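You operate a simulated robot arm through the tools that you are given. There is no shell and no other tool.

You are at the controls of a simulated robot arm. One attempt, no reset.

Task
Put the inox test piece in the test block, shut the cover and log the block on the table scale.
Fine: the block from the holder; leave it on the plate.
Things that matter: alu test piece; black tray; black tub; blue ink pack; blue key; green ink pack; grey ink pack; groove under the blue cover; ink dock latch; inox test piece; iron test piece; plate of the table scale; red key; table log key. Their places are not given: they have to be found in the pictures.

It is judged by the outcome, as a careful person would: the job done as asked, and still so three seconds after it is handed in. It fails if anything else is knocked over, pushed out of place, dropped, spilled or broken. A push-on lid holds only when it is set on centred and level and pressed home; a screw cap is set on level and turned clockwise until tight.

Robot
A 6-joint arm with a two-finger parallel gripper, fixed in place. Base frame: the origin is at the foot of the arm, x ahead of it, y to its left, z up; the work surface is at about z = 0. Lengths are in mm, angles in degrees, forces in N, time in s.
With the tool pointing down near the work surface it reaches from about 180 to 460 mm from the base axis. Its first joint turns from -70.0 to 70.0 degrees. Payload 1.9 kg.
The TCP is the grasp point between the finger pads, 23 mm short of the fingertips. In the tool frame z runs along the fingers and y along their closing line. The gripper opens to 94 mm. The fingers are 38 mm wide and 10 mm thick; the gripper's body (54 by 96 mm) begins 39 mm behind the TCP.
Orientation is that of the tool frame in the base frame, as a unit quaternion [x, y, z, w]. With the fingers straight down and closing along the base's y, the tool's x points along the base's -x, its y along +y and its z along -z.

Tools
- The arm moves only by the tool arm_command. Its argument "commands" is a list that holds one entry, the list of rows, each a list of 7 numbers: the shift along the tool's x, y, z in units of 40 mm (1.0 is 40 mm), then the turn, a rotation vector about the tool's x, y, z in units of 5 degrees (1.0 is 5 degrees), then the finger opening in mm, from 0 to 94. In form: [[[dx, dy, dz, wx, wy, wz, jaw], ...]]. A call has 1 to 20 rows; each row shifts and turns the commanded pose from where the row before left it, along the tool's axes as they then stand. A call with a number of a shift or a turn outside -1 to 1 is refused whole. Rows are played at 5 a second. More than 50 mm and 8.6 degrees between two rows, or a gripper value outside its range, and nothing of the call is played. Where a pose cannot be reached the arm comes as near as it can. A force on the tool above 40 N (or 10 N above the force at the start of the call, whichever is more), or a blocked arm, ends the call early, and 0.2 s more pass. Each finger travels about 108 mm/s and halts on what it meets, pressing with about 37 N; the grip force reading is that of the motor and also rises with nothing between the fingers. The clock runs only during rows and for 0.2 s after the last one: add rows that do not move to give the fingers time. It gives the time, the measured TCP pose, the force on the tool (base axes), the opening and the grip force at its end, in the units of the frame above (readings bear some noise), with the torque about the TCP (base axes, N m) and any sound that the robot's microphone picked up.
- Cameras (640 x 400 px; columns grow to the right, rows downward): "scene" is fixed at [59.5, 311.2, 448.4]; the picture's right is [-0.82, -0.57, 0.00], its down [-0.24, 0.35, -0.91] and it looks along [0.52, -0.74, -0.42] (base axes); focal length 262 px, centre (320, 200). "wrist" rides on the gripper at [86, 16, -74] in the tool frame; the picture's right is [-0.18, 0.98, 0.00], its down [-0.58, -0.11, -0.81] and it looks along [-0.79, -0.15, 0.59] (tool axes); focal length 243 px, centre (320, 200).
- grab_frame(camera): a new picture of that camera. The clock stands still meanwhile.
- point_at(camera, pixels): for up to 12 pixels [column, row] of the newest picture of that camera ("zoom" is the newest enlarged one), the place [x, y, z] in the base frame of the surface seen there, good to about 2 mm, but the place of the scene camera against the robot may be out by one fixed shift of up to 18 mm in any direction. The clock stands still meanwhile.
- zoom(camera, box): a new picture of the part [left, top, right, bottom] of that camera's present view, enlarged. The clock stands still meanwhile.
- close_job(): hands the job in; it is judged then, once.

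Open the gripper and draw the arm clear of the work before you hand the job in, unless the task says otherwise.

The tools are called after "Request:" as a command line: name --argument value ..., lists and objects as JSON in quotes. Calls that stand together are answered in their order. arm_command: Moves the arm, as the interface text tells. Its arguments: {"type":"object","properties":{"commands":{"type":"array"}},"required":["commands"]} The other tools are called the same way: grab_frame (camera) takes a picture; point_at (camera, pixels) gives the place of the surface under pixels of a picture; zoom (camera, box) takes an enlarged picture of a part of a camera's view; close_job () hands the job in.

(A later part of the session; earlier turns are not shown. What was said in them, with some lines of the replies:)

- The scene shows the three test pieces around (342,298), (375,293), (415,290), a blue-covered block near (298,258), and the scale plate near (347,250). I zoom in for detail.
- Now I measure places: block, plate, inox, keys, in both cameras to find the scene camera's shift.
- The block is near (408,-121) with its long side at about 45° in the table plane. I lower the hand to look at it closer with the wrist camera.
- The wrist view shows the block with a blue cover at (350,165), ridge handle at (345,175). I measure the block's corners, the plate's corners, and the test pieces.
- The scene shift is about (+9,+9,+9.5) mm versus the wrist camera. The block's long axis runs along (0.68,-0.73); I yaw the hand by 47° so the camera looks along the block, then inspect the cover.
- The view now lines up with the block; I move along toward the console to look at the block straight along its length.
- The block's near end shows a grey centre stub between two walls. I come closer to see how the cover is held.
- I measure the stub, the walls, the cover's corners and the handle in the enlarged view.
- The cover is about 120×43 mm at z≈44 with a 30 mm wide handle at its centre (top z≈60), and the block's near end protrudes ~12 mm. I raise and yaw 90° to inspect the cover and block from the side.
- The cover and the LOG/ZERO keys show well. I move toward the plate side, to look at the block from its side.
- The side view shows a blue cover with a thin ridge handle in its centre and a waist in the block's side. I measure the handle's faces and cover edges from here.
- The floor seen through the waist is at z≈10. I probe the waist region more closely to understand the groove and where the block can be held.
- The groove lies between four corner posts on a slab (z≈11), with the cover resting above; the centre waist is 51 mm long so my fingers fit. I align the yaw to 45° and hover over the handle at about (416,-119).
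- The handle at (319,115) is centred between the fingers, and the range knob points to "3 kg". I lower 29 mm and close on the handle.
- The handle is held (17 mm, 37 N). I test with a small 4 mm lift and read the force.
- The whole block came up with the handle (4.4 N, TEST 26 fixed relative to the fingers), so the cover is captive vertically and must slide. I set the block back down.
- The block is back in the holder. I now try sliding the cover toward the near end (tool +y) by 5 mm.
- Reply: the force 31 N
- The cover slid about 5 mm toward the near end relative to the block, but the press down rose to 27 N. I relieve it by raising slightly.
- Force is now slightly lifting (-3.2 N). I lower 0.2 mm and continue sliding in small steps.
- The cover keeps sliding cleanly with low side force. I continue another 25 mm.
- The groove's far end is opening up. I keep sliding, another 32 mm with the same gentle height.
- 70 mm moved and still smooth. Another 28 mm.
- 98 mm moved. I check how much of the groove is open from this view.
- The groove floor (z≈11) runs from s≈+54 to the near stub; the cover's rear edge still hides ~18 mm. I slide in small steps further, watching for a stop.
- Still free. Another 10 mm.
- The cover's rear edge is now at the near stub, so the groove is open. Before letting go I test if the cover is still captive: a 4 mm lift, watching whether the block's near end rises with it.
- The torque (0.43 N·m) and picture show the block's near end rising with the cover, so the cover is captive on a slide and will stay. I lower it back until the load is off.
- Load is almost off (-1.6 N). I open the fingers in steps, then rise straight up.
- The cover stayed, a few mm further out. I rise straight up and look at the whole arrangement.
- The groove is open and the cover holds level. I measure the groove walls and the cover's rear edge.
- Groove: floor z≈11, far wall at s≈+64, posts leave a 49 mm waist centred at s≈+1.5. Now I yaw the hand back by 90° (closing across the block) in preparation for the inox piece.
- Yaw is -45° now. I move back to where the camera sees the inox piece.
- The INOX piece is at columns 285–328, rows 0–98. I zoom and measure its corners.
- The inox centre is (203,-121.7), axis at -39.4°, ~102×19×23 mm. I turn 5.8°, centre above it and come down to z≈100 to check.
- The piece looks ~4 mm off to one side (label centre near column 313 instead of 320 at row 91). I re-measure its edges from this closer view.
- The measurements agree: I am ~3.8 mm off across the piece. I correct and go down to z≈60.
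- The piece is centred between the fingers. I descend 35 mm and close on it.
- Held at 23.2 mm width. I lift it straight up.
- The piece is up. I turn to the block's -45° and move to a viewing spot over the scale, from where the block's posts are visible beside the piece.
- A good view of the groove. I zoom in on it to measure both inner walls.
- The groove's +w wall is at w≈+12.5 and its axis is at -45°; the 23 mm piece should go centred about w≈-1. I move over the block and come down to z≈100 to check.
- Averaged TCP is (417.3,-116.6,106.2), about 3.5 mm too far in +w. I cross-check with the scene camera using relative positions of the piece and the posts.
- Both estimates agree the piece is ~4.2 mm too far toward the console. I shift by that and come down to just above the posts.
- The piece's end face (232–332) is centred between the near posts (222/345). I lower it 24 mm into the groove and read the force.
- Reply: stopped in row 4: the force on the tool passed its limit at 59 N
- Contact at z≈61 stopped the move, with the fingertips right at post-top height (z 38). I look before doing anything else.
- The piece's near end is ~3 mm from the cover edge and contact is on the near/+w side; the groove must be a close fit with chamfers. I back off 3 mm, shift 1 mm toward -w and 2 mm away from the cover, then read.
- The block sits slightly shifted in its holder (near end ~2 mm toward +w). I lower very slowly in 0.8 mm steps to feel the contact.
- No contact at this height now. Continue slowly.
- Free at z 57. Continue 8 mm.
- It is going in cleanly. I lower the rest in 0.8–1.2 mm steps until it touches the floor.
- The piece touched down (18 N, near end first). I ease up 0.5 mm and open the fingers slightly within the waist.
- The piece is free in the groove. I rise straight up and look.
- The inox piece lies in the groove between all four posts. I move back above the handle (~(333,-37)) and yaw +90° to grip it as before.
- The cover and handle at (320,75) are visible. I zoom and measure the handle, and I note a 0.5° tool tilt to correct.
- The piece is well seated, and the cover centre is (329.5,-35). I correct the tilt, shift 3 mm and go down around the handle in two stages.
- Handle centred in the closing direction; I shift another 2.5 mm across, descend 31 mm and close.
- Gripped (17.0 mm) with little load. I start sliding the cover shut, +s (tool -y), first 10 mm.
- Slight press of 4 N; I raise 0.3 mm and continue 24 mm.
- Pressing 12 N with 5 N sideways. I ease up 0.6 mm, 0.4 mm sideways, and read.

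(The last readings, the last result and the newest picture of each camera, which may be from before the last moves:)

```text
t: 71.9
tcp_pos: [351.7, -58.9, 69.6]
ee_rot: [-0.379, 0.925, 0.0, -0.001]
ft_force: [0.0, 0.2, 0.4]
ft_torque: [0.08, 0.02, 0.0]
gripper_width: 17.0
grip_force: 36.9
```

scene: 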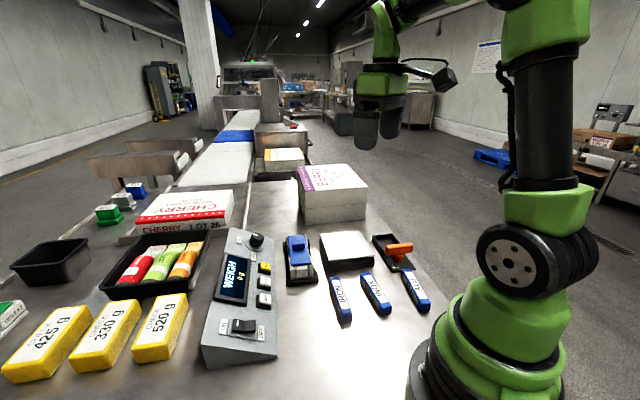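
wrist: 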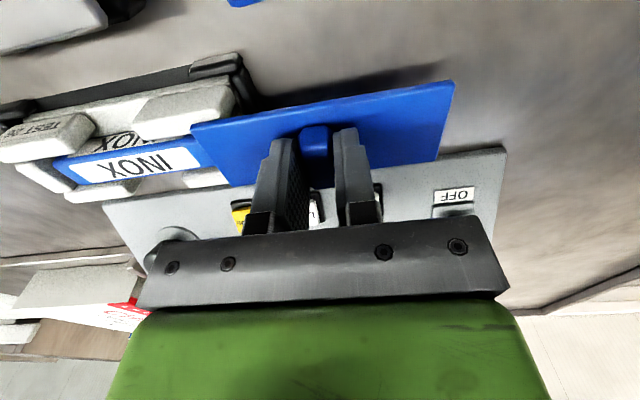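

Force is relieved (0.4 N). I continue 28 mm.

Request:
arm_command --commands '[[[0, -0.1, -0.004, 0, 0, 0, 8], [0, -0.1, 0, 0, 0, 0, 8], [0, -0.1, 0, 0, 0, 0, 8], [0, -0.1, 0, 0, 0, 0, 8], [0, -0.1, 0, 0, 0, 0, 8], [0, -0.1, 0, 0, 0, 0, 8], [0, -0.1, 0, 0, 0, 0, 8], [0, 0, 0, 0, 0, 0, 8]]]'

```text
t: 73.7
tcp_pos: [373.2, -80.0, 72.5]
ee_rot: [-0.379, 0.926, 0.001, -0.001]
ft_force: [0.8, -0.1, 0.1]
ft_torque: [0.15, 0.1, -0.01]
gripper_width: 17.1
grip_force: 36.6
```

Request:
arm_command --commands '[[[0, -0.1, 0, 0, 0, 0, 8], [0, -0.1, 0, 0, 0, 0, 8], [0, -0.1, 0, 0, 0, 0, 8], [0, -0.1, 0, 0, 0, 0, 8], [0, -0.1, 0, 0, 0, 0, 8], [0, -0.1, 0, 0, 0, 0, 8], [0, -0.1, 0, 0, 0, 0, 8], [0, 0, 0, 0, 0, 0, 8]]]'

Request:
grab_frame --camera "wrist"

```text
t: 75.5
tcp_pos: [392.3, -100.3, 71.0]
ee_rot: [-0.379, 0.925, 0.0, -0.001]
ft_force: [-0.1, -0.3, -1.2]
ft_torque: [0.06, 0.11, 0.0]
gripper_width: 16.9
grip_force: 37.8
```

```text
taken
```

wrist: 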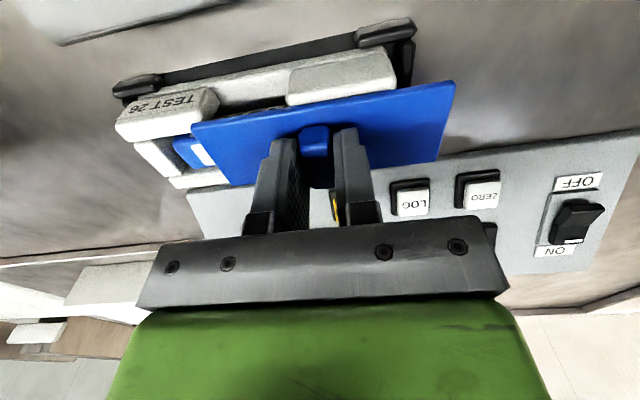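

Smooth. Another 22 mm, then small steps to the stop.

Request:
arm_command --commands '[[[0, -0.1, 0, 0, 0, 0, 8], [0, -0.1, 0, 0, 0, 0, 8], [0, -0.1, 0, 0, 0, 0, 8], [0, -0.1, 0, 0, 0, 0, 8], [0, -0.1, 0, 0, 0, 0, 8], [0, -0.05, 0, 0, 0, 0, 8], [0, 0, 0, 0, 0, 0, 8]]]'

Request:
zoom --camera "scene" --box '[270, 220, 340, 290]'

Request:
grab_frame --camera "wrist"

```text
t: 77.1
tcp_pos: [407.8, -116.4, 72.0]
ee_rot: [-0.379, 0.925, 0.001, -0.001]
ft_force: [0.2, -0.6, -4.1]
ft_torque: [0.01, 0.02, 0.01]
gripper_width: 17.1
grip_force: 36.8
```

```text
5.71 times, centred on (305, 255) of scene
```

zoom: 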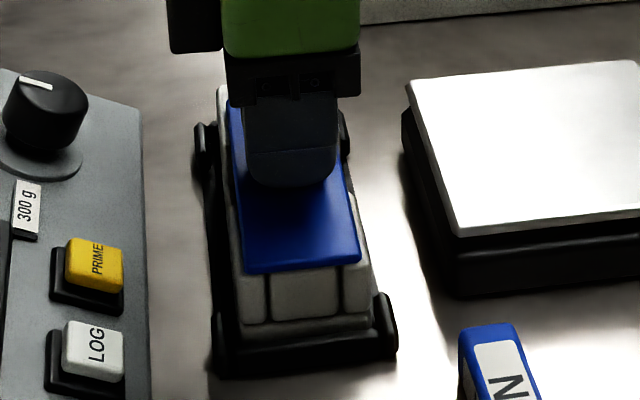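

```text
taken
```

wrist: 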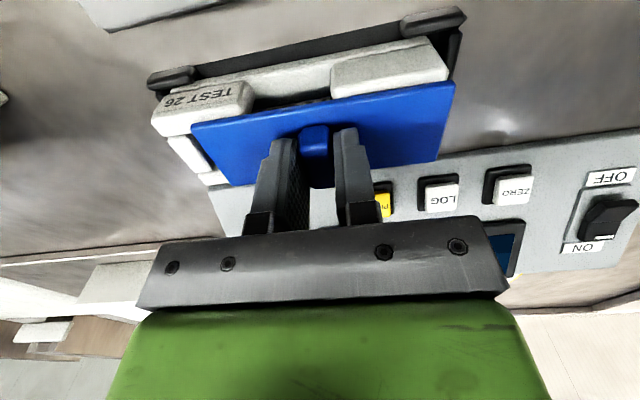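

About 6 mm remain (near-edge row 268 vs 258 originally), and I am carrying the block (-4.1 N). I lower 0.6 mm so it seats, and push in 1.6 mm steps.

Request:
arm_command --commands '[[[0, 0, 0.015, 0, 0, 0, 8], [0, -0.04, 0, 0, 0, 0, 8], [0, -0.04, 0, 0, 0, 0, 8], [0, 0, 0, 0, 0, 0, 8]]]'

Request:
zoom --camera "scene" --box '[270, 220, 340, 290]'

```text
t: 78.1
tcp_pos: [409.1, -118.1, 70.7]
ee_rot: [-0.378, 0.926, 0.0, -0.001]
ft_force: [-0.5, -0.5, -2.5]
ft_torque: [-0.02, -0.09, -0.02]
gripper_width: 17.2
grip_force: 37.0
```

```text
5.71 times, centred on (305, 255) of scene
```

zoom: 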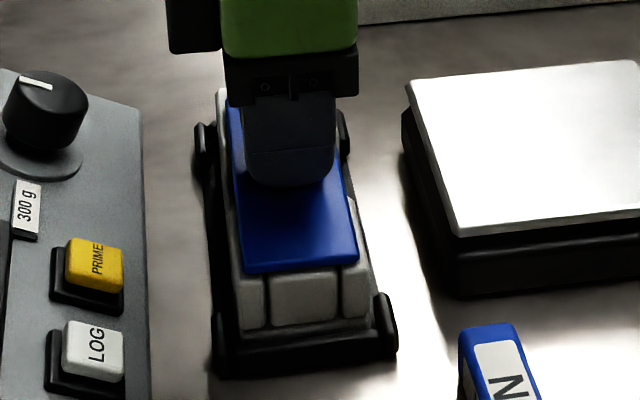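

Request:
arm_command --commands '[[[0, 0, 0.01, 0, 0, 0, 8], [0, -0.04, 0, 0, 0, 0, 8], [0, -0.04, 0, 0, 0, 0, 8], [0, 0, 0, 0, 0, 0, 8]]]'

Request:
zoom --camera "scene" --box '[270, 220, 340, 290]'

Request:
grab_frame --camera "wrist"

```text
t: 79.1
tcp_pos: [411.9, -120.8, 69.2]
ee_rot: [-0.378, 0.926, 0.0, -0.001]
ft_force: [-0.2, -0.3, -4.5]
ft_torque: [0.05, 0.02, -0.02]
gripper_width: 16.9
grip_force: 37.6
```

```text
5.71 times, centred on (305, 255) of scene
```

zoom: 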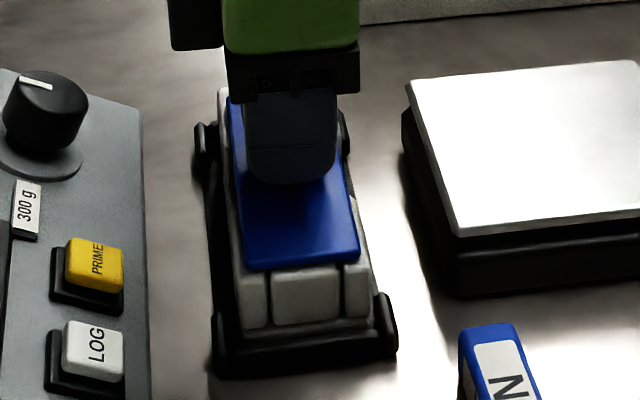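

```text
taken
```

wrist: 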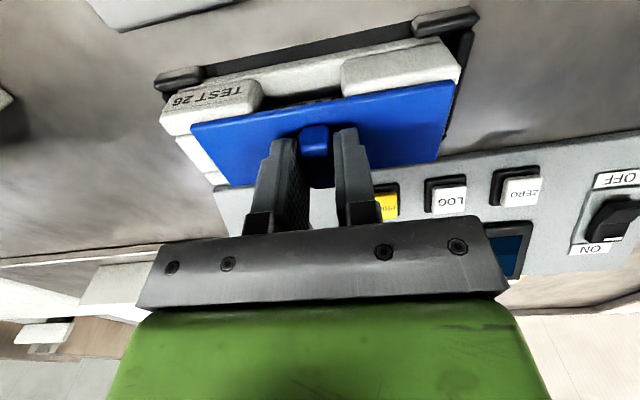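

Still carrying the block's weight (-4.5 N). I lower 0.8 mm to seat it before the final push.

Request:
arm_command --commands '[[[0, 0, 0.02, 0, 0, 0, 8], [0, 0, 0, 0, 0, 0, 8]]]'

Request:
arm_command --commands '[[[0, 0, 0.01, 0, 0, 0, 8], [0, 0, 0, 0, 0, 0, 8]]]'

```text
t: 79.7
tcp_pos: [411.1, -120.8, 69.8]
ee_rot: [-0.378, 0.926, 0.0, 0.0]
ft_force: [-0.7, -1.8, 2.4]
ft_torque: [-0.07, 0.07, -0.01]
gripper_width: 17.1
grip_force: 37.5
```

```text
t: 80.3
tcp_pos: [410.7, -120.5, 70.7]
ee_rot: [-0.379, 0.926, 0.0, 0.0]
ft_force: [0.0, 0.4, 10.4]
ft_torque: [-0.18, 0.15, 0.0]
gripper_width: 17.0
grip_force: 37.2
```

Seated (10 N down). Now push the cover in small steps.

Request:
arm_command --commands '[[[0, -0.03, -0.008, 0, 0, 0, 8], [0, -0.03, 0, 0, 0, 0, 8], [0, 0, 0, 0, 0, 0, 8]]]'

Request:
zoom --camera "scene" --box '[270, 220, 340, 290]'

```text
t: 81.1
tcp_pos: [413.9, -123.3, 70.5]
ee_rot: [-0.378, 0.926, -0.001, 0.0]
ft_force: [5.4, 3.8, 15.9]
ft_torque: [0.06, -0.09, 0.04]
gripper_width: 16.8
grip_force: 37.2
```

```text
5.71 times, centred on (305, 255) of scene
```

zoom: 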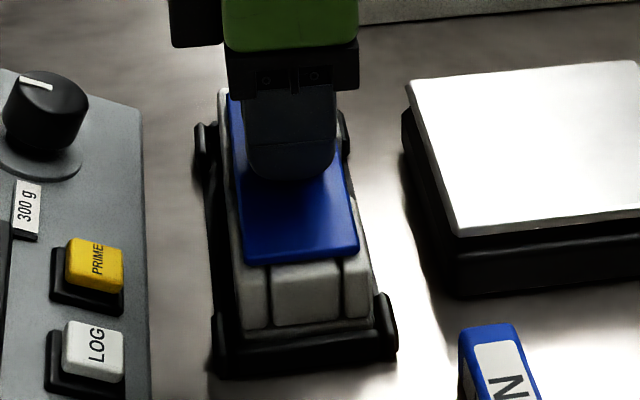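

Almost at the original position; no stop felt yet. I ease sideways and push a bit further.

Request:
arm_command --commands '[[[-0.01, -0.03, -0.01, 0, 0, 0, 8], [0, -0.03, 0, 0, 0, 0, 8], [0, 0, 0, 0, 0, 0, 8]]]'

Request:
zoom --camera "scene" --box '[270, 220, 340, 290]'

Request:
grab_frame --camera "wrist"

```text
t: 81.9
tcp_pos: [414.5, -125.4, 69.3]
ee_rot: [-0.379, 0.926, 0.001, -0.001]
ft_force: [2.8, 1.4, 4.2]
ft_torque: [0.21, -0.32, -0.06]
gripper_width: 17.1
grip_force: 37.1
```

```text
5.71 times, centred on (305, 255) of scene
```

zoom: 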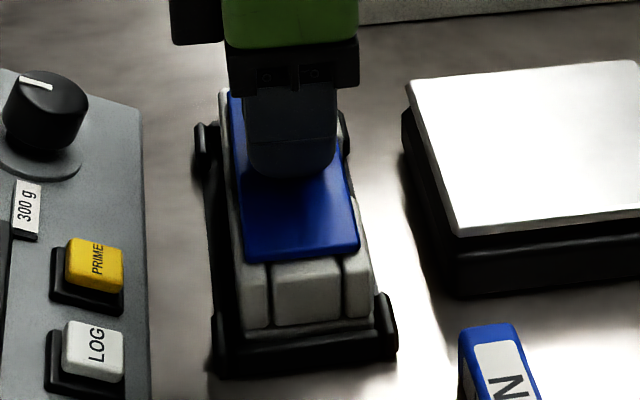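

```text
taken
```

wrist: 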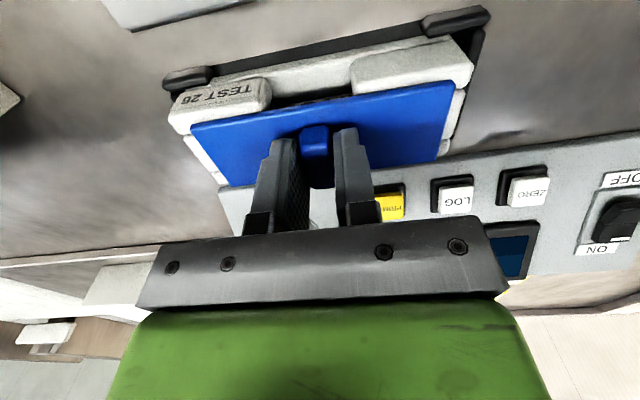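

About 2 mm remain by comparison with the first wrist view. I push on in 0.8 mm steps.

Request:
arm_command --commands '[[[-0.005, -0.02, 0, 0, 0, 0, 8], [0, -0.02, 0, 0, 0, 0, 8], [0, 0, 0, 0, 0, 0, 8]]]'

Request:
arm_command --commands '[[[0, -0.02, 0, 0, 0, 0, 8], [0, 0, 0, 0, 0, 0, 8]]]'

Request:
grab_frame --camera "wrist"

```text
t: 82.7
tcp_pos: [414.8, -126.3, 70.5]
ee_rot: [-0.379, 0.925, 0.0, -0.001]
ft_force: [-0.4, 0.0, 1.3]
ft_torque: [0.1, -0.14, -0.02]
gripper_width: 16.7
grip_force: 37.6
```

```text
t: 83.3
tcp_pos: [415.7, -125.6, 70.1]
ee_rot: [-0.378, 0.926, 0.002, -0.002]
ft_force: [-1.7, 0.2, -2.8]
ft_torque: [0.1, 0.05, 0.03]
gripper_width: 16.9
grip_force: 37.1
```

```text
taken
```

wrist: 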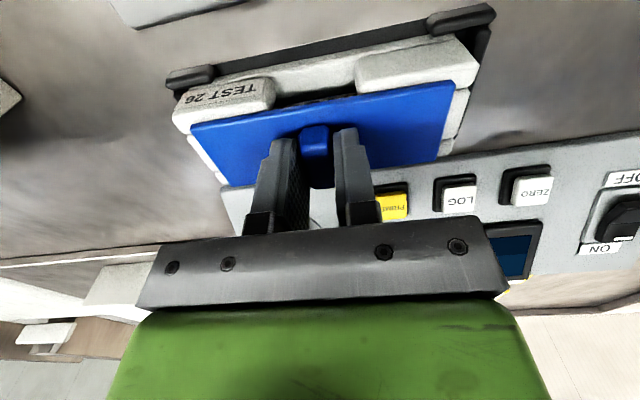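

Now the block sits relative to the cover as at the start (173…478). I check for the end stop with two more 0.8 mm pushes.

Request:
arm_command --commands '[[[0, -0.02, 0.008, 0, 0, 0, 8], [0, 0, 0, 0, 0, 0, 8]]]'

Request:
arm_command --commands '[[[0, -0.02, 0, 0, 0, 0, 8], [0, 0, 0, 0, 0, 0, 8]]]'

Request:
grab_frame --camera "wrist"

Request:
zoom --camera "scene" --box '[270, 220, 340, 290]'

```text
t: 83.9
tcp_pos: [417.6, -125.6, 70.6]
ee_rot: [-0.378, 0.926, 0.002, -0.002]
ft_force: [-15.6, 4.2, 8.9]
ft_torque: [-0.03, 0.33, -0.07]
gripper_width: 16.9
grip_force: 37.5
```

```text
t: 84.5
tcp_pos: [417.7, -126.4, 70.8]
ee_rot: [-0.379, 0.926, 0.001, -0.001]
ft_force: [-26.4, 5.6, 19.7]
ft_torque: [-0.1, 0.52, -0.19]
gripper_width: 16.9
grip_force: 37.2
```

```text
taken
```

wrist: 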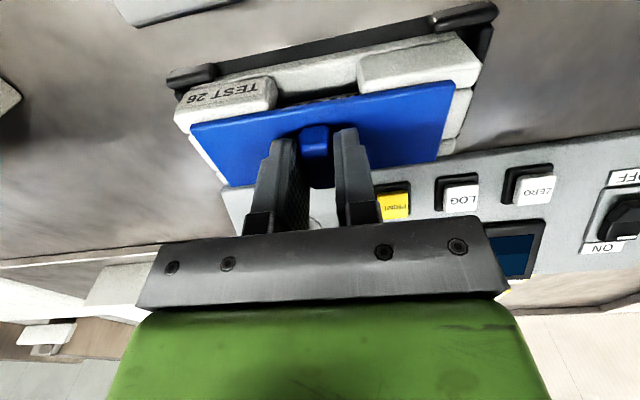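

```text
5.71 times, centred on (305, 255) of scene
```

zoom: 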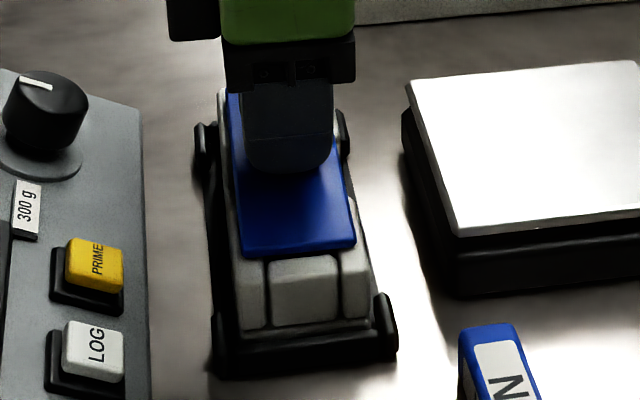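

The stop is reached (23 N along the slide): the cover is shut. I back off 0.4 mm and lift the block by its handle out of the holder.

Request:
arm_command --commands '[[[0, 0.01, -0.03, 0, 0, 0, 8], [0, 0, -0.1, 0, 0, 0, 8], [0, 0, -0.15, 0, 0, 0, 8], [0, 0, -0.2, 0, 0, 0, 8], [0, 0, 0, 0, 0, 0, 8]]]'

Request:
grab_frame --camera "wrist"

Request:
zoom --camera "scene" --box '[260, 200, 360, 300]'

```text
t: 85.7
tcp_pos: [417.4, -126.5, 90.5]
ee_rot: [-0.378, 0.926, 0.0, 0.0]
ft_force: [1.1, 0.2, -4.7]
ft_torque: [0.01, 0.03, -0.01]
gripper_width: 17.1
grip_force: 36.7
```

```text
taken
```

wrist: 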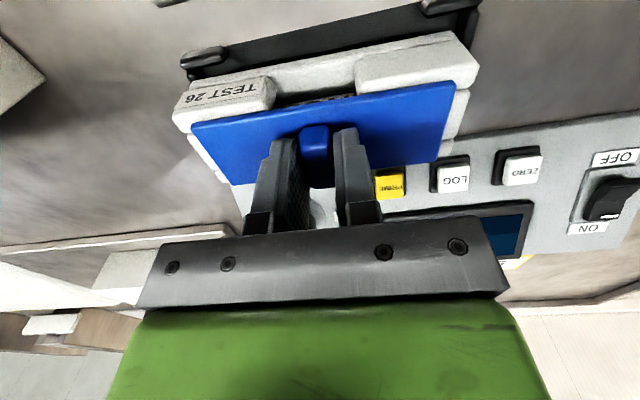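

```text
4.00 times, centred on (310, 250) of scene
```

zoom: 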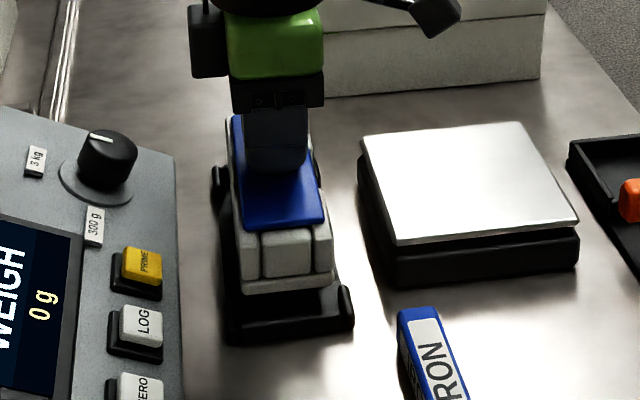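

The block is up, level, 4.7 N. I raise it another 40 mm and carry it 122 mm over to the plate.

Request:
arm_command --commands '[[[0, 0, -0.5, 0, 0, 0, 8], [0, 0, -0.5, 0, 0, 0, 8], [0.3, 0, 0, 0, 0, 0, 8], [0.5, 0, 0, 0, 0, 0, 8], [0.5, 0, 0, 0, 0, 0, 8], [0.5, 0, 0, 0, 0, 0, 8], [0.5, 0, 0, 0, 0, 0, 8], [0.5, 0, 0, 0, 0, 0, 8], [0.25, 0, 0, 0, 0, 0, 8], [0, 0, 0, 0, 0, 0, 8], [0, 0, 0, 0, 0, 0, 8]]]'

Request:
grab_frame --camera "wrist"

Request:
zoom --camera "scene" --box '[290, 170, 420, 300]'

```text
t: 88.1
tcp_pos: [329.4, -211.2, 129.8]
ee_rot: [-0.378, 0.926, 0.001, -0.001]
ft_force: [0.5, 0.3, -4.5]
ft_torque: [-0.02, 0.01, 0.01]
gripper_width: 16.8
grip_force: 37.3
```

```text
taken
```

wrist: 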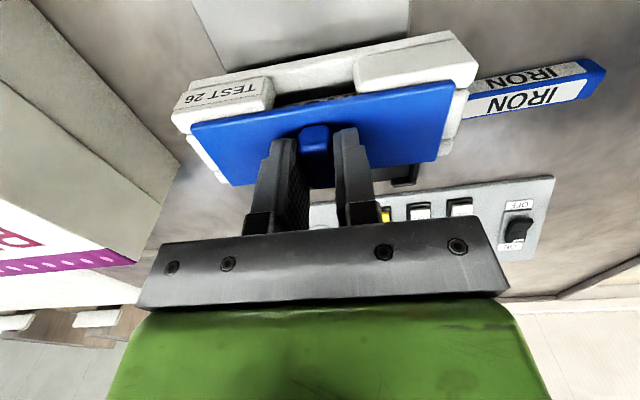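

```text
3.08 times, centred on (355, 235) of scene
```

zoom: 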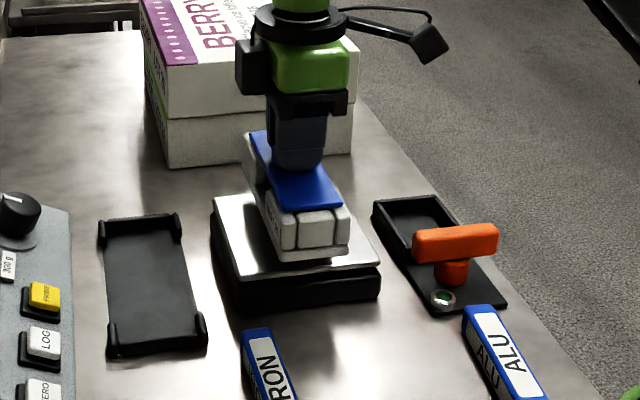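

The block hovers centred above the plate. I lower 16 mm, then in 1 mm steps until contact.

Request:
arm_command --commands '[[[0, 0, 0.2, 0, 0, 0, 8], [0, 0, 0.2, 0, 0, 0, 8], [0, 0, 0, 0, 0, 0, 8]]]'

Request:
zoom --camera "scene" --box '[310, 200, 390, 280]'

```text
t: 88.9
tcp_pos: [330.5, -212.0, 113.7]
ee_rot: [-0.378, 0.926, 0.0, -0.001]
ft_force: [0.4, -1.1, -5.1]
ft_torque: [-0.01, 0.0, 0.01]
gripper_width: 17.0
grip_force: 37.2
```

```text
5.00 times, centred on (350, 240) of scene
```

zoom: 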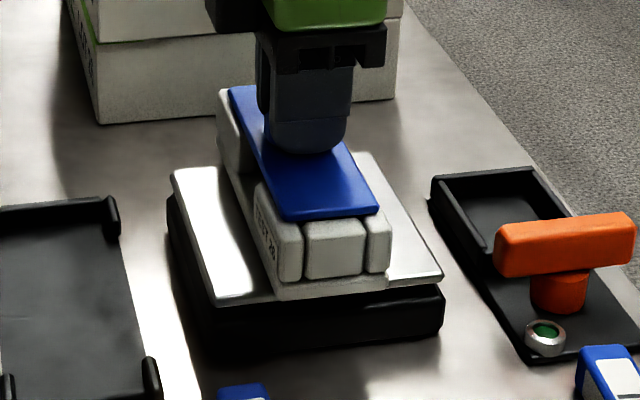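

Request:
arm_command --commands '[[[0, 0, 0.025, 0, 0, 0, 8], [0, 0, 0.025, 0, 0, 0, 8], [0, 0, 0.025, 0, 0, 0, 8], [0, 0, 0, 0, 0, 0, 8]]]'

```text
t: 89.9
tcp_pos: [331.3, -211.8, 109.2]
ee_rot: [-0.378, 0.926, 0.0, -0.001]
ft_force: [0.8, 0.2, -2.7]
ft_torque: [-0.03, -0.1, 0.02]
gripper_width: 17.0
grip_force: 36.9
```

Contact begins (-2.7 N left). I lower by 0.4 mm steps.

Request:
arm_command --commands '[[[0, 0, 0.01, 0, 0, 0, 8], [0, 0, 0, 0, 0, 0, 8]]]'

Request:
arm_command --commands '[[[0, 0, 0.006, 0, 0, 0, 8], [0, 0, 0, 0, 0, 0, 8]]]'

Request:
zoom --camera "scene" --box '[310, 200, 390, 280]'

Request:
zoom --camera "scene" --box '[200, 220, 300, 320]'

```text
t: 90.5
tcp_pos: [331.7, -210.8, 109.6]
ee_rot: [-0.379, 0.925, -0.001, -0.001]
ft_force: [-1.8, -0.8, 4.1]
ft_torque: [0.04, 0.0, 0.01]
gripper_width: 16.7
grip_force: 37.2
```

```text
t: 91.1
tcp_pos: [332.0, -212.3, 110.0]
ee_rot: [-0.378, 0.926, 0.0, 0.0]
ft_force: [-5.2, -2.6, 14.5]
ft_torque: [-0.11, 0.13, 0.0]
gripper_width: 17.0
grip_force: 37.1
```

```text
5.00 times, centred on (350, 240) of scene
```

zoom: 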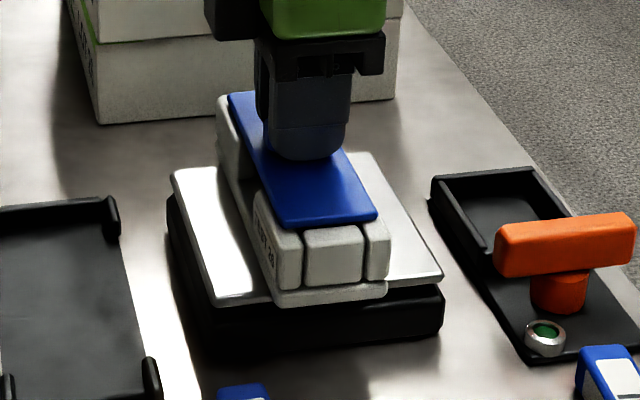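

```text
4.00 times, centred on (250, 270) of scene
```

zoom: 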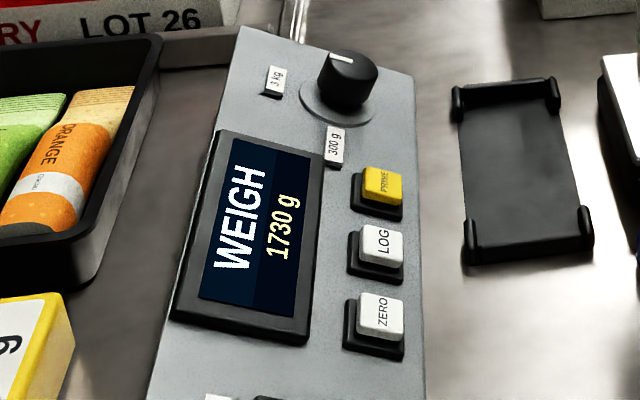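

The block is down and the screen reads 1730 g as I press on it. I ease 0.4 mm and open the fingers.

Request:
arm_command --commands '[[[0, 0, -0.008, 0, 0, 0, 8], [0, 0, 0, 0, 0, 0, 20], [0, 0, 0, 0, 0, 0, 30], [0, 0, 0, 0, 0, 0, 44], [0, 0, 0, 0, 0, 0, 44]]]'

Request:
grab_frame --camera "wrist"

```text
t: 92.3
tcp_pos: [330.1, -212.2, 109.7]
ee_rot: [-0.378, 0.926, 0.0, -0.001]
ft_force: [0.0, -0.6, 0.0]
ft_torque: [-0.01, 0.01, -0.01]
gripper_width: 43.9
grip_force: 0.1
```

```text
taken
```

wrist: 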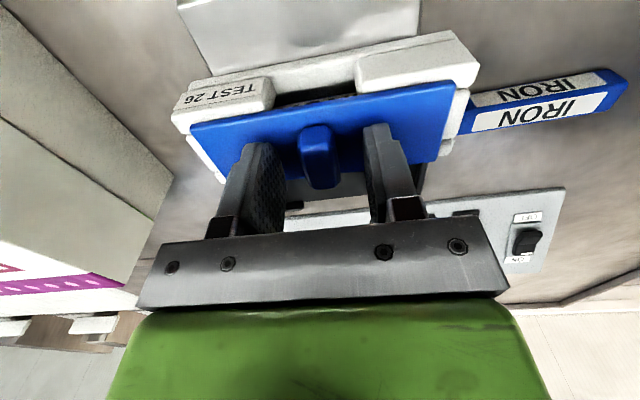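

Released. I rise straight up clear of the handle and check the block and the display.

Request:
arm_command --commands '[[[0, 0, -0.3, 0, 0, 0, 44], [0, 0, -0.5, 0, 0, 0, 44], [0, 0, -0.7, 0, 0, 0, 44], [0, 0, -0.7, 0, 0, 0, 44], [0, 0, 0, 0, 0, 0, 44], [0, 0, 0, 0, 0, 0, 44]]]'

Request:
zoom --camera "scene" --box '[310, 190, 390, 280]'

Request:
zoom --camera "scene" --box '[200, 220, 300, 320]'

Request:
grab_frame --camera "wrist"

```text
t: 93.7
tcp_pos: [329.0, -210.4, 199.4]
ee_rot: [-0.379, 0.926, 0.001, -0.001]
ft_force: [0.4, -0.2, -0.7]
ft_torque: [-0.02, 0.01, 0.02]
gripper_width: 43.7
grip_force: 0.1
```

```text
4.44 times, centred on (350, 235) of scene
```

zoom: 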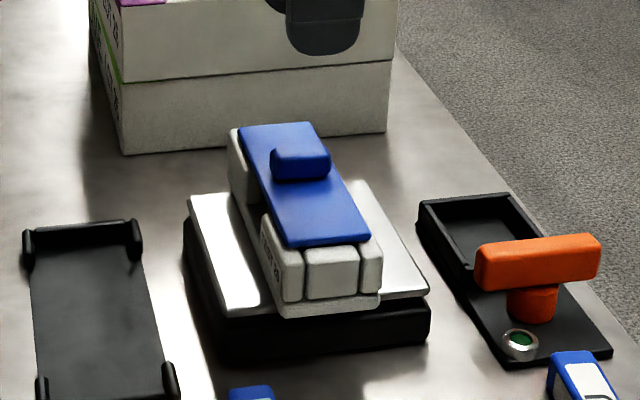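

```text
4.00 times, centred on (250, 270) of scene
```

zoom: 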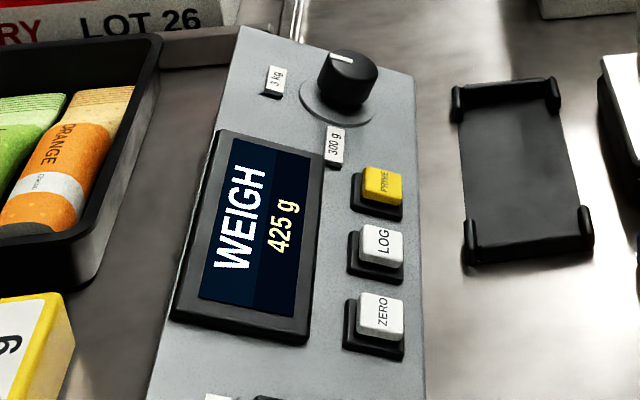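

```text
taken
```

wrist: 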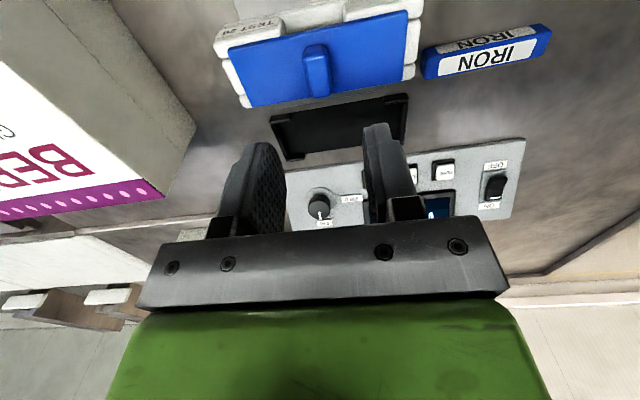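

The scale reads 425 g with the block resting, cover shut, range 3 kg. Next the LOG key: I move to see the console from above.

Request:
arm_command --commands '[[[-0.7, 0.36, 0, 0, 0, 0, 30], [-0.7, 0.36, 0, 0, 0, 0, 20], [-0.7, 0.36, 0, 0, 0, 0, 10], [-0.7, 0.36, 0, 0, 0, 0, 0], [-0.6, 0.36, 0.3, 0, 0, 0, 0], [0, 0, 0.5, 0, 0, 0, 0], [0, 0, 0, 0, 0, 0, 0]]]'

Request:
grab_frame --camera "wrist"

```text
t: 95.3
tcp_pos: [377.2, -63.7, 164.5]
ee_rot: [-0.379, 0.925, 0.001, 0.0]
ft_force: [0.1, 0.0, 0.4]
ft_torque: [0.04, -0.03, 0.0]
gripper_width: 0.0
grip_force: 37.2
```

```text
taken
```

wrist: 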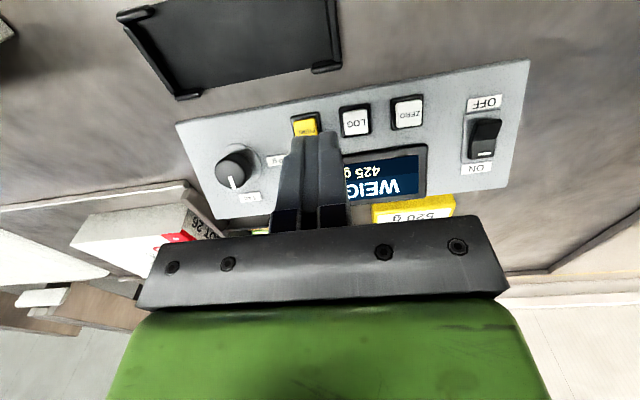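

The LOG key is at (356,121). I zoom and measure the key and the console surface around it.

Request:
zoom --camera "wrist" --box '[280, 80, 440, 180]'

```text
4.00 times, centred on (360, 130) of wrist
```

zoom: 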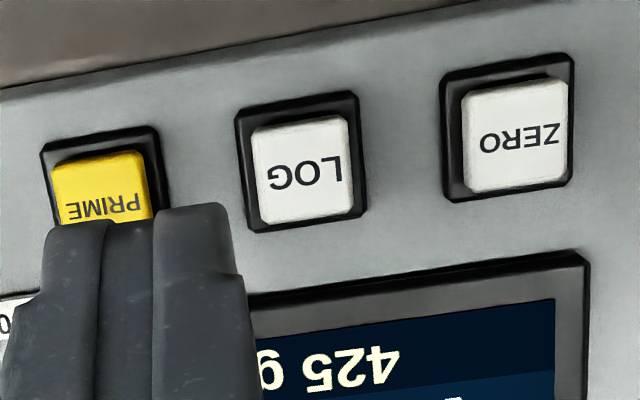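

Request:
point_at --camera "zoom" --pixels '[[303, 170], [262, 135], [342, 125], [350, 205], [268, 218], [400, 110], [420, 230], [240, 70], [520, 120], [100, 180], [200, 160], [400, 180]]'

Request:
point_at --camera "zoom" --pixels '[[303, 160], [310, 180], [300, 240], [300, 98], [400, 280], [430, 70], [390, 240], [200, 90], [580, 230], [200, 200], [610, 60], [300, 200]]'

```text
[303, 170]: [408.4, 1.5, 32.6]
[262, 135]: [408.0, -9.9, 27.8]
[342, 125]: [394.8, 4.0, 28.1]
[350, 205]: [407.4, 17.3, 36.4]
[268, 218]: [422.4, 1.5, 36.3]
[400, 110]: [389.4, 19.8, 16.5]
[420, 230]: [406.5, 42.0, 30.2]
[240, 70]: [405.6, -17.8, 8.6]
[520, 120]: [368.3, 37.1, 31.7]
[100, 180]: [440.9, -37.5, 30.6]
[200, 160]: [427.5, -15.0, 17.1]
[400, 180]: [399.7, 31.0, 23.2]
```

```text
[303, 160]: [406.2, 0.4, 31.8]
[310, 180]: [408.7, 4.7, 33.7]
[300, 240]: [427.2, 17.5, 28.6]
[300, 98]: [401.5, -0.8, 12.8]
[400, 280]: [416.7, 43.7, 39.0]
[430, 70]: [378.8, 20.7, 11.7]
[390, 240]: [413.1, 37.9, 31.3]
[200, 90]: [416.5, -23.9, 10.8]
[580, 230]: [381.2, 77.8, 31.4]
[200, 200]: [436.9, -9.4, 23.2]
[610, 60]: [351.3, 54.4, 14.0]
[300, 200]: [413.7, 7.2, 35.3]
```

The LOG key centre is (408,2,32.5) on a surface sloped about 25°. I tilt the closed fingers 25° to press squarely, and move to stand off from it.

Request:
arm_command --commands '[[[0, 0, 0, 0, -1, 0, 0], [0, 0, 0, 0, -1, 0, 0], [0, 0, 0, 0, -1, 0, 0], [0, 0, 0, 0, -1, 0, 0], [0, 0, 0, 0, -1, 0, 0], [-0.08, 0.3, 0.7, 0, 0, 0, 0], [-0.07, 0.31, 0.7, 0, 0, 0, 0], [0, 0, 0.5, 0, 0, 0, 0], [0, 0, 0, 0, 0, 0, 0], [0, 0, 0, 0, 0, 0, 0]]]'

Request:
grab_frame --camera "wrist"

Request:
zoom --camera "scene" --box '[210, 200, 330, 320]'

Request:
arm_command --commands '[[[0, 0, 0, 0, 0, 0, 0]]]'

```text
t: 97.5
tcp_pos: [387.4, -19.9, 100.9]
ee_rot: [-0.37, 0.904, 0.083, 0.199]
ft_force: [-0.3, 0.0, 0.3]
ft_torque: [0.01, -0.01, -0.02]
gripper_width: 0.1
grip_force: 37.1
```

```text
taken
```

wrist: 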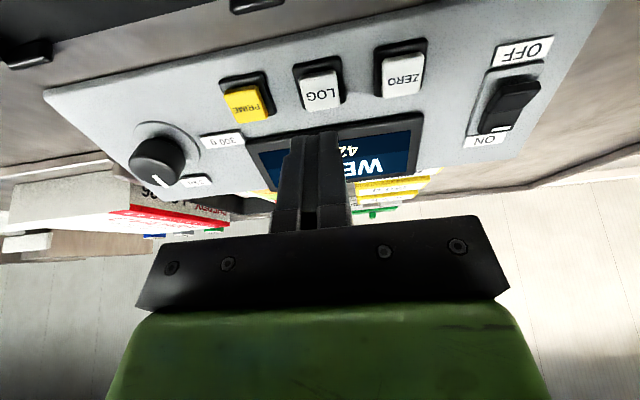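

```text
3.33 times, centred on (270, 260) of scene
```

zoom: 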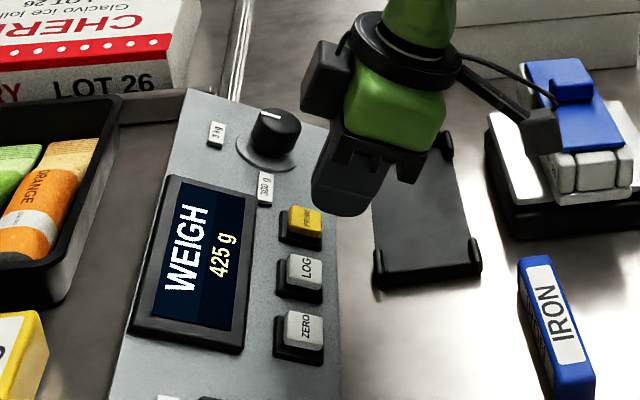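

```text
t: 97.9
tcp_pos: [387.4, -19.3, 100.9]
ee_rot: [-0.371, 0.904, 0.082, 0.199]
ft_force: [0.5, 0.8, -0.5]
ft_torque: [0.0, 0.0, 0.01]
gripper_width: 0.0
grip_force: 37.9
```

The fingers line up with LOG (column 320). I re-measure the key's face from here.

Request:
zoom --camera "wrist" --box '[270, 40, 370, 140]'

Request:
point_at --camera "wrist" --pixels '[[320, 92], [302, 76], [335, 72], [341, 103], [307, 109], [320, 80], [322, 102]]'

```text
4.00 times, centred on (320, 90) of wrist
```

zoom: 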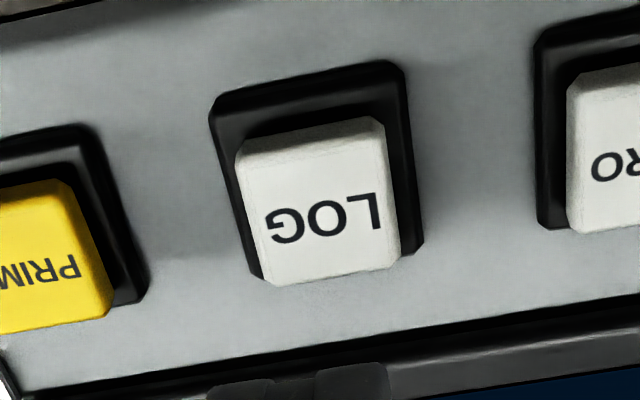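

```text
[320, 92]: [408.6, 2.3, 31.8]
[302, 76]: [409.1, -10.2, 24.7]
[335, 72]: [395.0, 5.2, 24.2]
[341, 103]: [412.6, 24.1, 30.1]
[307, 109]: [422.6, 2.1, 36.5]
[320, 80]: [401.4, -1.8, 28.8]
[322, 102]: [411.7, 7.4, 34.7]
```

Aligned with the key at about 51 mm from the tips. I advance 44 mm, then press in 1.6 mm steps.

Request:
arm_command --commands '[[[0, 0, 0.4, 0, 0, 0, 0], [0, 0, 0.4, 0, 0, 0, 0], [0, 0, 0.3, 0, 0, 0, 0], [0, 0, 0, 0, 0, 0, 0]]]'

Request:
zoom --camera "scene" --box '[220, 230, 310, 320]'

Request:
grab_frame --camera "wrist"

```text
t: 98.9
tcp_pos: [401.5, -8.0, 59.9]
ee_rot: [-0.37, 0.904, 0.082, 0.199]
ft_force: [-0.2, 0.1, 0.2]
ft_torque: [0.01, 0.03, 0.03]
gripper_width: 0.0
grip_force: 37.6
```

```text
4.44 times, centred on (265, 275) of scene
```

zoom: 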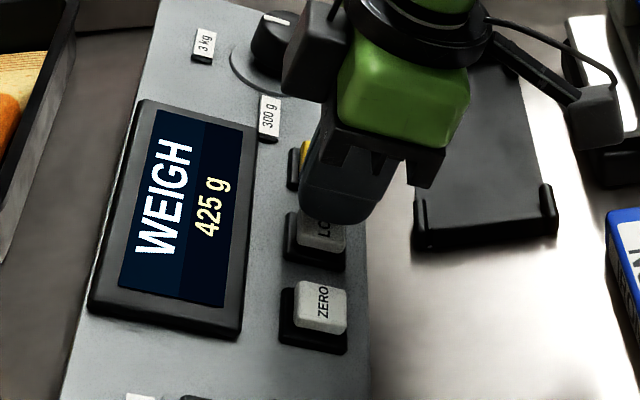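

```text
taken
```

wrist: 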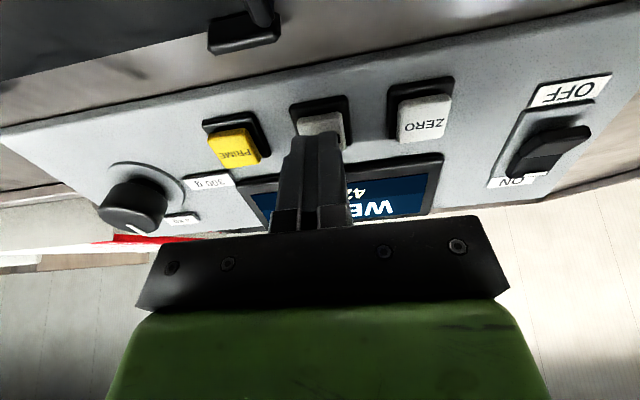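

The tips are just over LOG. I press slowly.

Request:
arm_command --commands '[[[0, 0, 0.04, 0, 0, 0, 0], [0, 0, 0.04, 0, 0, 0, 0], [0, 0, 0.04, 0, 0, 0, 0], [0, 0, 0.04, 0, 0, 0, 0], [0, 0, 0, 0, 0, 0, 0]]]'

Request:
zoom --camera "scene" --box '[220, 230, 310, 320]'

```text
t: 100.1
tcp_pos: [402.2, -6.4, 52.5]
ee_rot: [-0.37, 0.904, 0.083, 0.199]
ft_force: [-0.4, 0.7, 0.9]
ft_torque: [-0.02, -0.02, 0.02]
gripper_width: 0.0
grip_force: 37.0
```

```text
4.44 times, centred on (265, 275) of scene
```

zoom: 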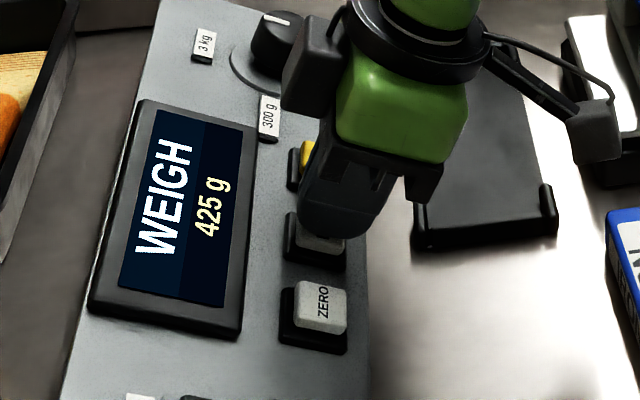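

Request:
arm_command --commands '[[[0, 0, 0.03, 0, 0, 0, 0], [0, 0, 0.03, 0, 0, 0, 0], [0, 0, 0, 0, 0, 0, 0]]]'

Request:
zoom --camera "scene" --box '[220, 230, 310, 320]'

```text
t: 100.9
tcp_pos: [402.8, -4.5, 52.3]
ee_rot: [-0.37, 0.904, 0.082, 0.2]
ft_force: [-0.8, 0.0, 0.9]
ft_torque: [0.02, -0.05, -0.04]
gripper_width: 0.0
grip_force: 36.8
```

```text
4.44 times, centred on (265, 275) of scene
```

zoom: 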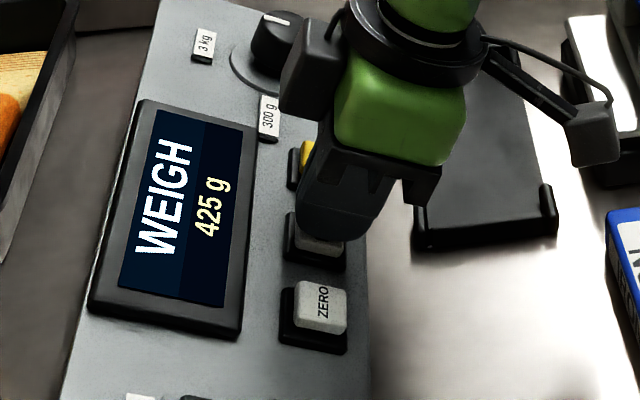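

Request:
arm_command --commands '[[[0, 0, 0.03, 0, 0, 0, 0], [0, 0, 0.03, 0, 0, 0, 0], [0, 0, 0, 0, 0, 0, 0]]]'

Request:
zoom --camera "scene" --box '[220, 230, 310, 320]'

```text
t: 101.7
tcp_pos: [403.5, -3.5, 49.2]
ee_rot: [-0.369, 0.904, 0.082, 0.201]
ft_force: [0.2, -0.8, 3.6]
ft_torque: [0.05, -0.05, 0.0]
gripper_width: 0.1
grip_force: 36.6
heard: click
```

```text
4.44 times, centred on (265, 275) of scene
```

zoom: 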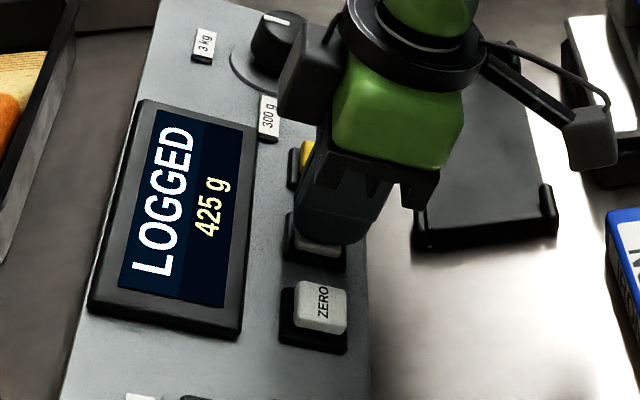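

A click and the display says "LOGGED 425 g". I retract along the press line, level the tool and open the fingers well clear.

Request:
arm_command --commands '[[[0, 0, -0.3, 0, 0, 0, 0], [0, 0, -0.6, 0, 0, 0, 0], [0, 0, -0.9, 0, 0, 0, 0], [0, 0, -0.9, 0, 0, 0, 0], [0, 0, 0, 0, 1, 0, 0], [0, 0, 0, 0, 1, 0, 0], [0, 0, 0, 0, 1, 0, 10], [0, 0, 0, 0, 1, 0, 30], [0, 0, 0, 0, 1, 0, 50], [0, 0, -0.8, 0, 0, 0, 70], [0.5, 0, -0.8, 0, 0, 0, 90], [0.5, 0, 0, 0, 0, 0, 90], [0, 0, 0, 0, 0, 0, 90]]]'

Request:
grab_frame --camera "scene"

Request:
zoom --camera "scene" --box '[200, 210, 440, 330]'

Request:
zoom --camera "scene" --box '[310, 210, 390, 280]'

```text
t: 104.5
tcp_pos: [342.5, -67.0, 211.9]
ee_rot: [-0.379, 0.926, 0.001, -0.002]
ft_force: [0.0, 0.0, -0.5]
ft_torque: [-0.02, -0.01, 0.01]
gripper_width: 90.1
grip_force: 0.1
```

```text
taken
```

scene: 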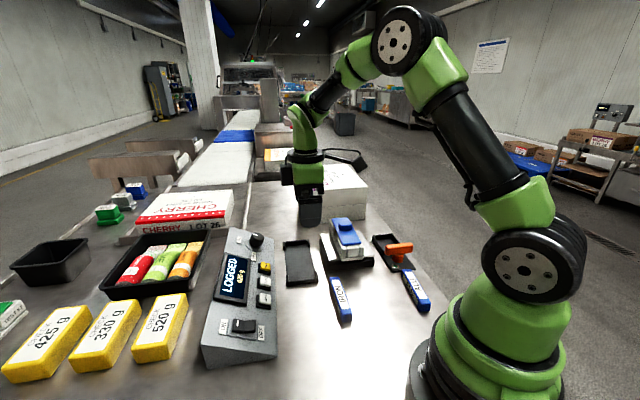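

```text
2.67 times, centred on (320, 270) of scene
```

zoom: 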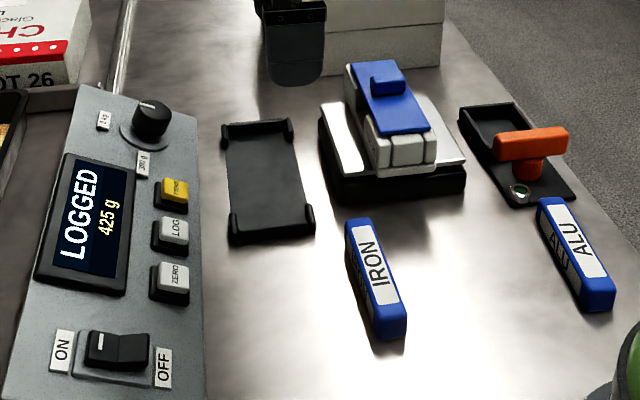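

```text
5.71 times, centred on (350, 245) of scene
```

zoom: 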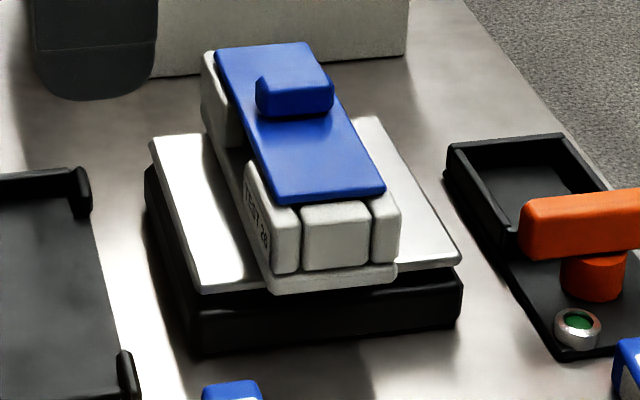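

Logged, block on the plate, everything else in place. To be sure the cover is still fully shut, I move back for one wrist view of the block.

Request:
arm_command --commands '[[[0.8, -0.2, 0, 0, 0, 0, 90], [0.8, -0.4, 0, 0, 0, 0, 90], [0.8, -0.4, 0, 0, 0, 0, 90], [0.8, -0.4, 0, 0, 0, 0, 90], [0.4, -0.3, 0, 0, 0, 0, 90], [0, 0, 0, 0, 0, 0, 90]]]'

Request:
grab_frame --camera "wrist"

```text
t: 105.9
tcp_pos: [286.4, -213.6, 210.5]
ee_rot: [-0.379, 0.926, 0.001, -0.001]
ft_force: [0.6, -1.2, 0.2]
ft_torque: [-0.01, 0.0, -0.02]
gripper_width: 90.1
grip_force: 0.1
```

```text
taken
```

wrist: 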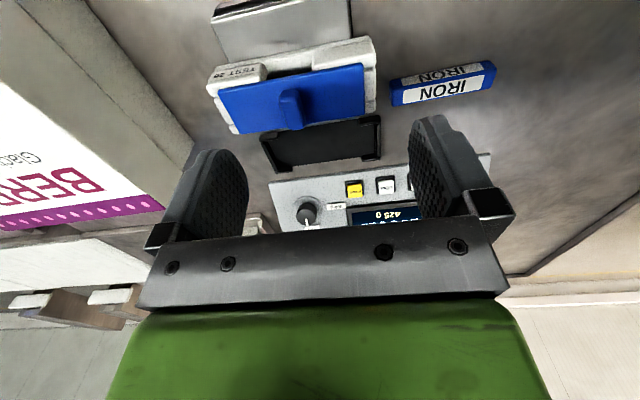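

Request:
zoom --camera "wrist" --box '[195, 20, 395, 145]'

```text
3.20 times, centred on (295, 82) of wrist
```

zoom: 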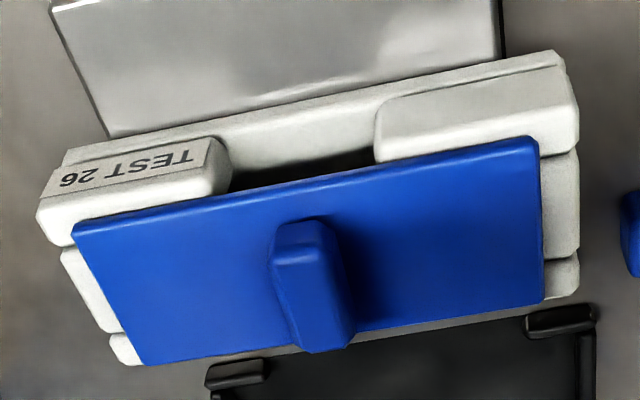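

The cover is centred and shut over the block just as at the start. I raise the arm further clear, then hand in.

Request:
arm_command --commands '[[[0, 0, -0.8, 0, 0, 0, 90], [0, 0, -0.8, 0, 0, 0, 90], [0, 0.8, 0, 0, 0, 0, 90], [0, 0.8, 0, 0, 0, 0, 90], [0, 0, 0, 0, 0, 0, 90]]]'

Request:
zoom --camera "scene" --box '[200, 200, 440, 330]'

```text
t: 107.1
tcp_pos: [245.3, -168.3, 275.3]
ee_rot: [-0.378, 0.926, 0.001, -0.001]
ft_force: [0.5, 0.4, -0.2]
ft_torque: [0.01, 0.01, 0.03]
gripper_width: 90.2
grip_force: 0.1
```

```text
2.67 times, centred on (320, 265) of scene
```

zoom: 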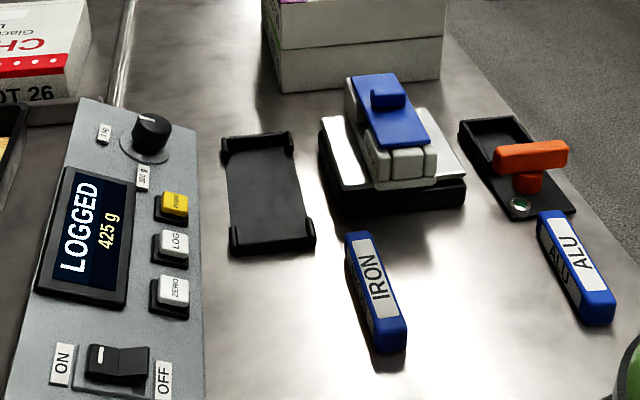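

The display reads LOGGED 425 g, the block rests shut on the plate, and the arm is clear with the gripper open. I hand the job in.

Request:
close_job

```text
The job is handed in.
```

The inox test piece is in the test block, the cover is shut, and the block is logged on the table scale. The display reads "LOGGED 425 g".

- **Block:** it was taken from the holder and left on the plate. It overhangs the plate a little at both ends but sits level.
- **Cover:** I slid it back until it hit its end stop. The last close-up, taken after logging, showed it centred as it was at the start.
- **Contact while inserting:** on the first try, lowering the piece into the groove met the block with a brief force of about 59 N. I backed off, shifted slightly and lowered it slowly, and it went in cleanly. I saw no damage in the pictures.
- **Everything else:** the iron and alu pieces, the empty holder, the range knob (still at 3 kg) and the other keys looked untouched in the final picture. The gripper is open and the arm is clear.
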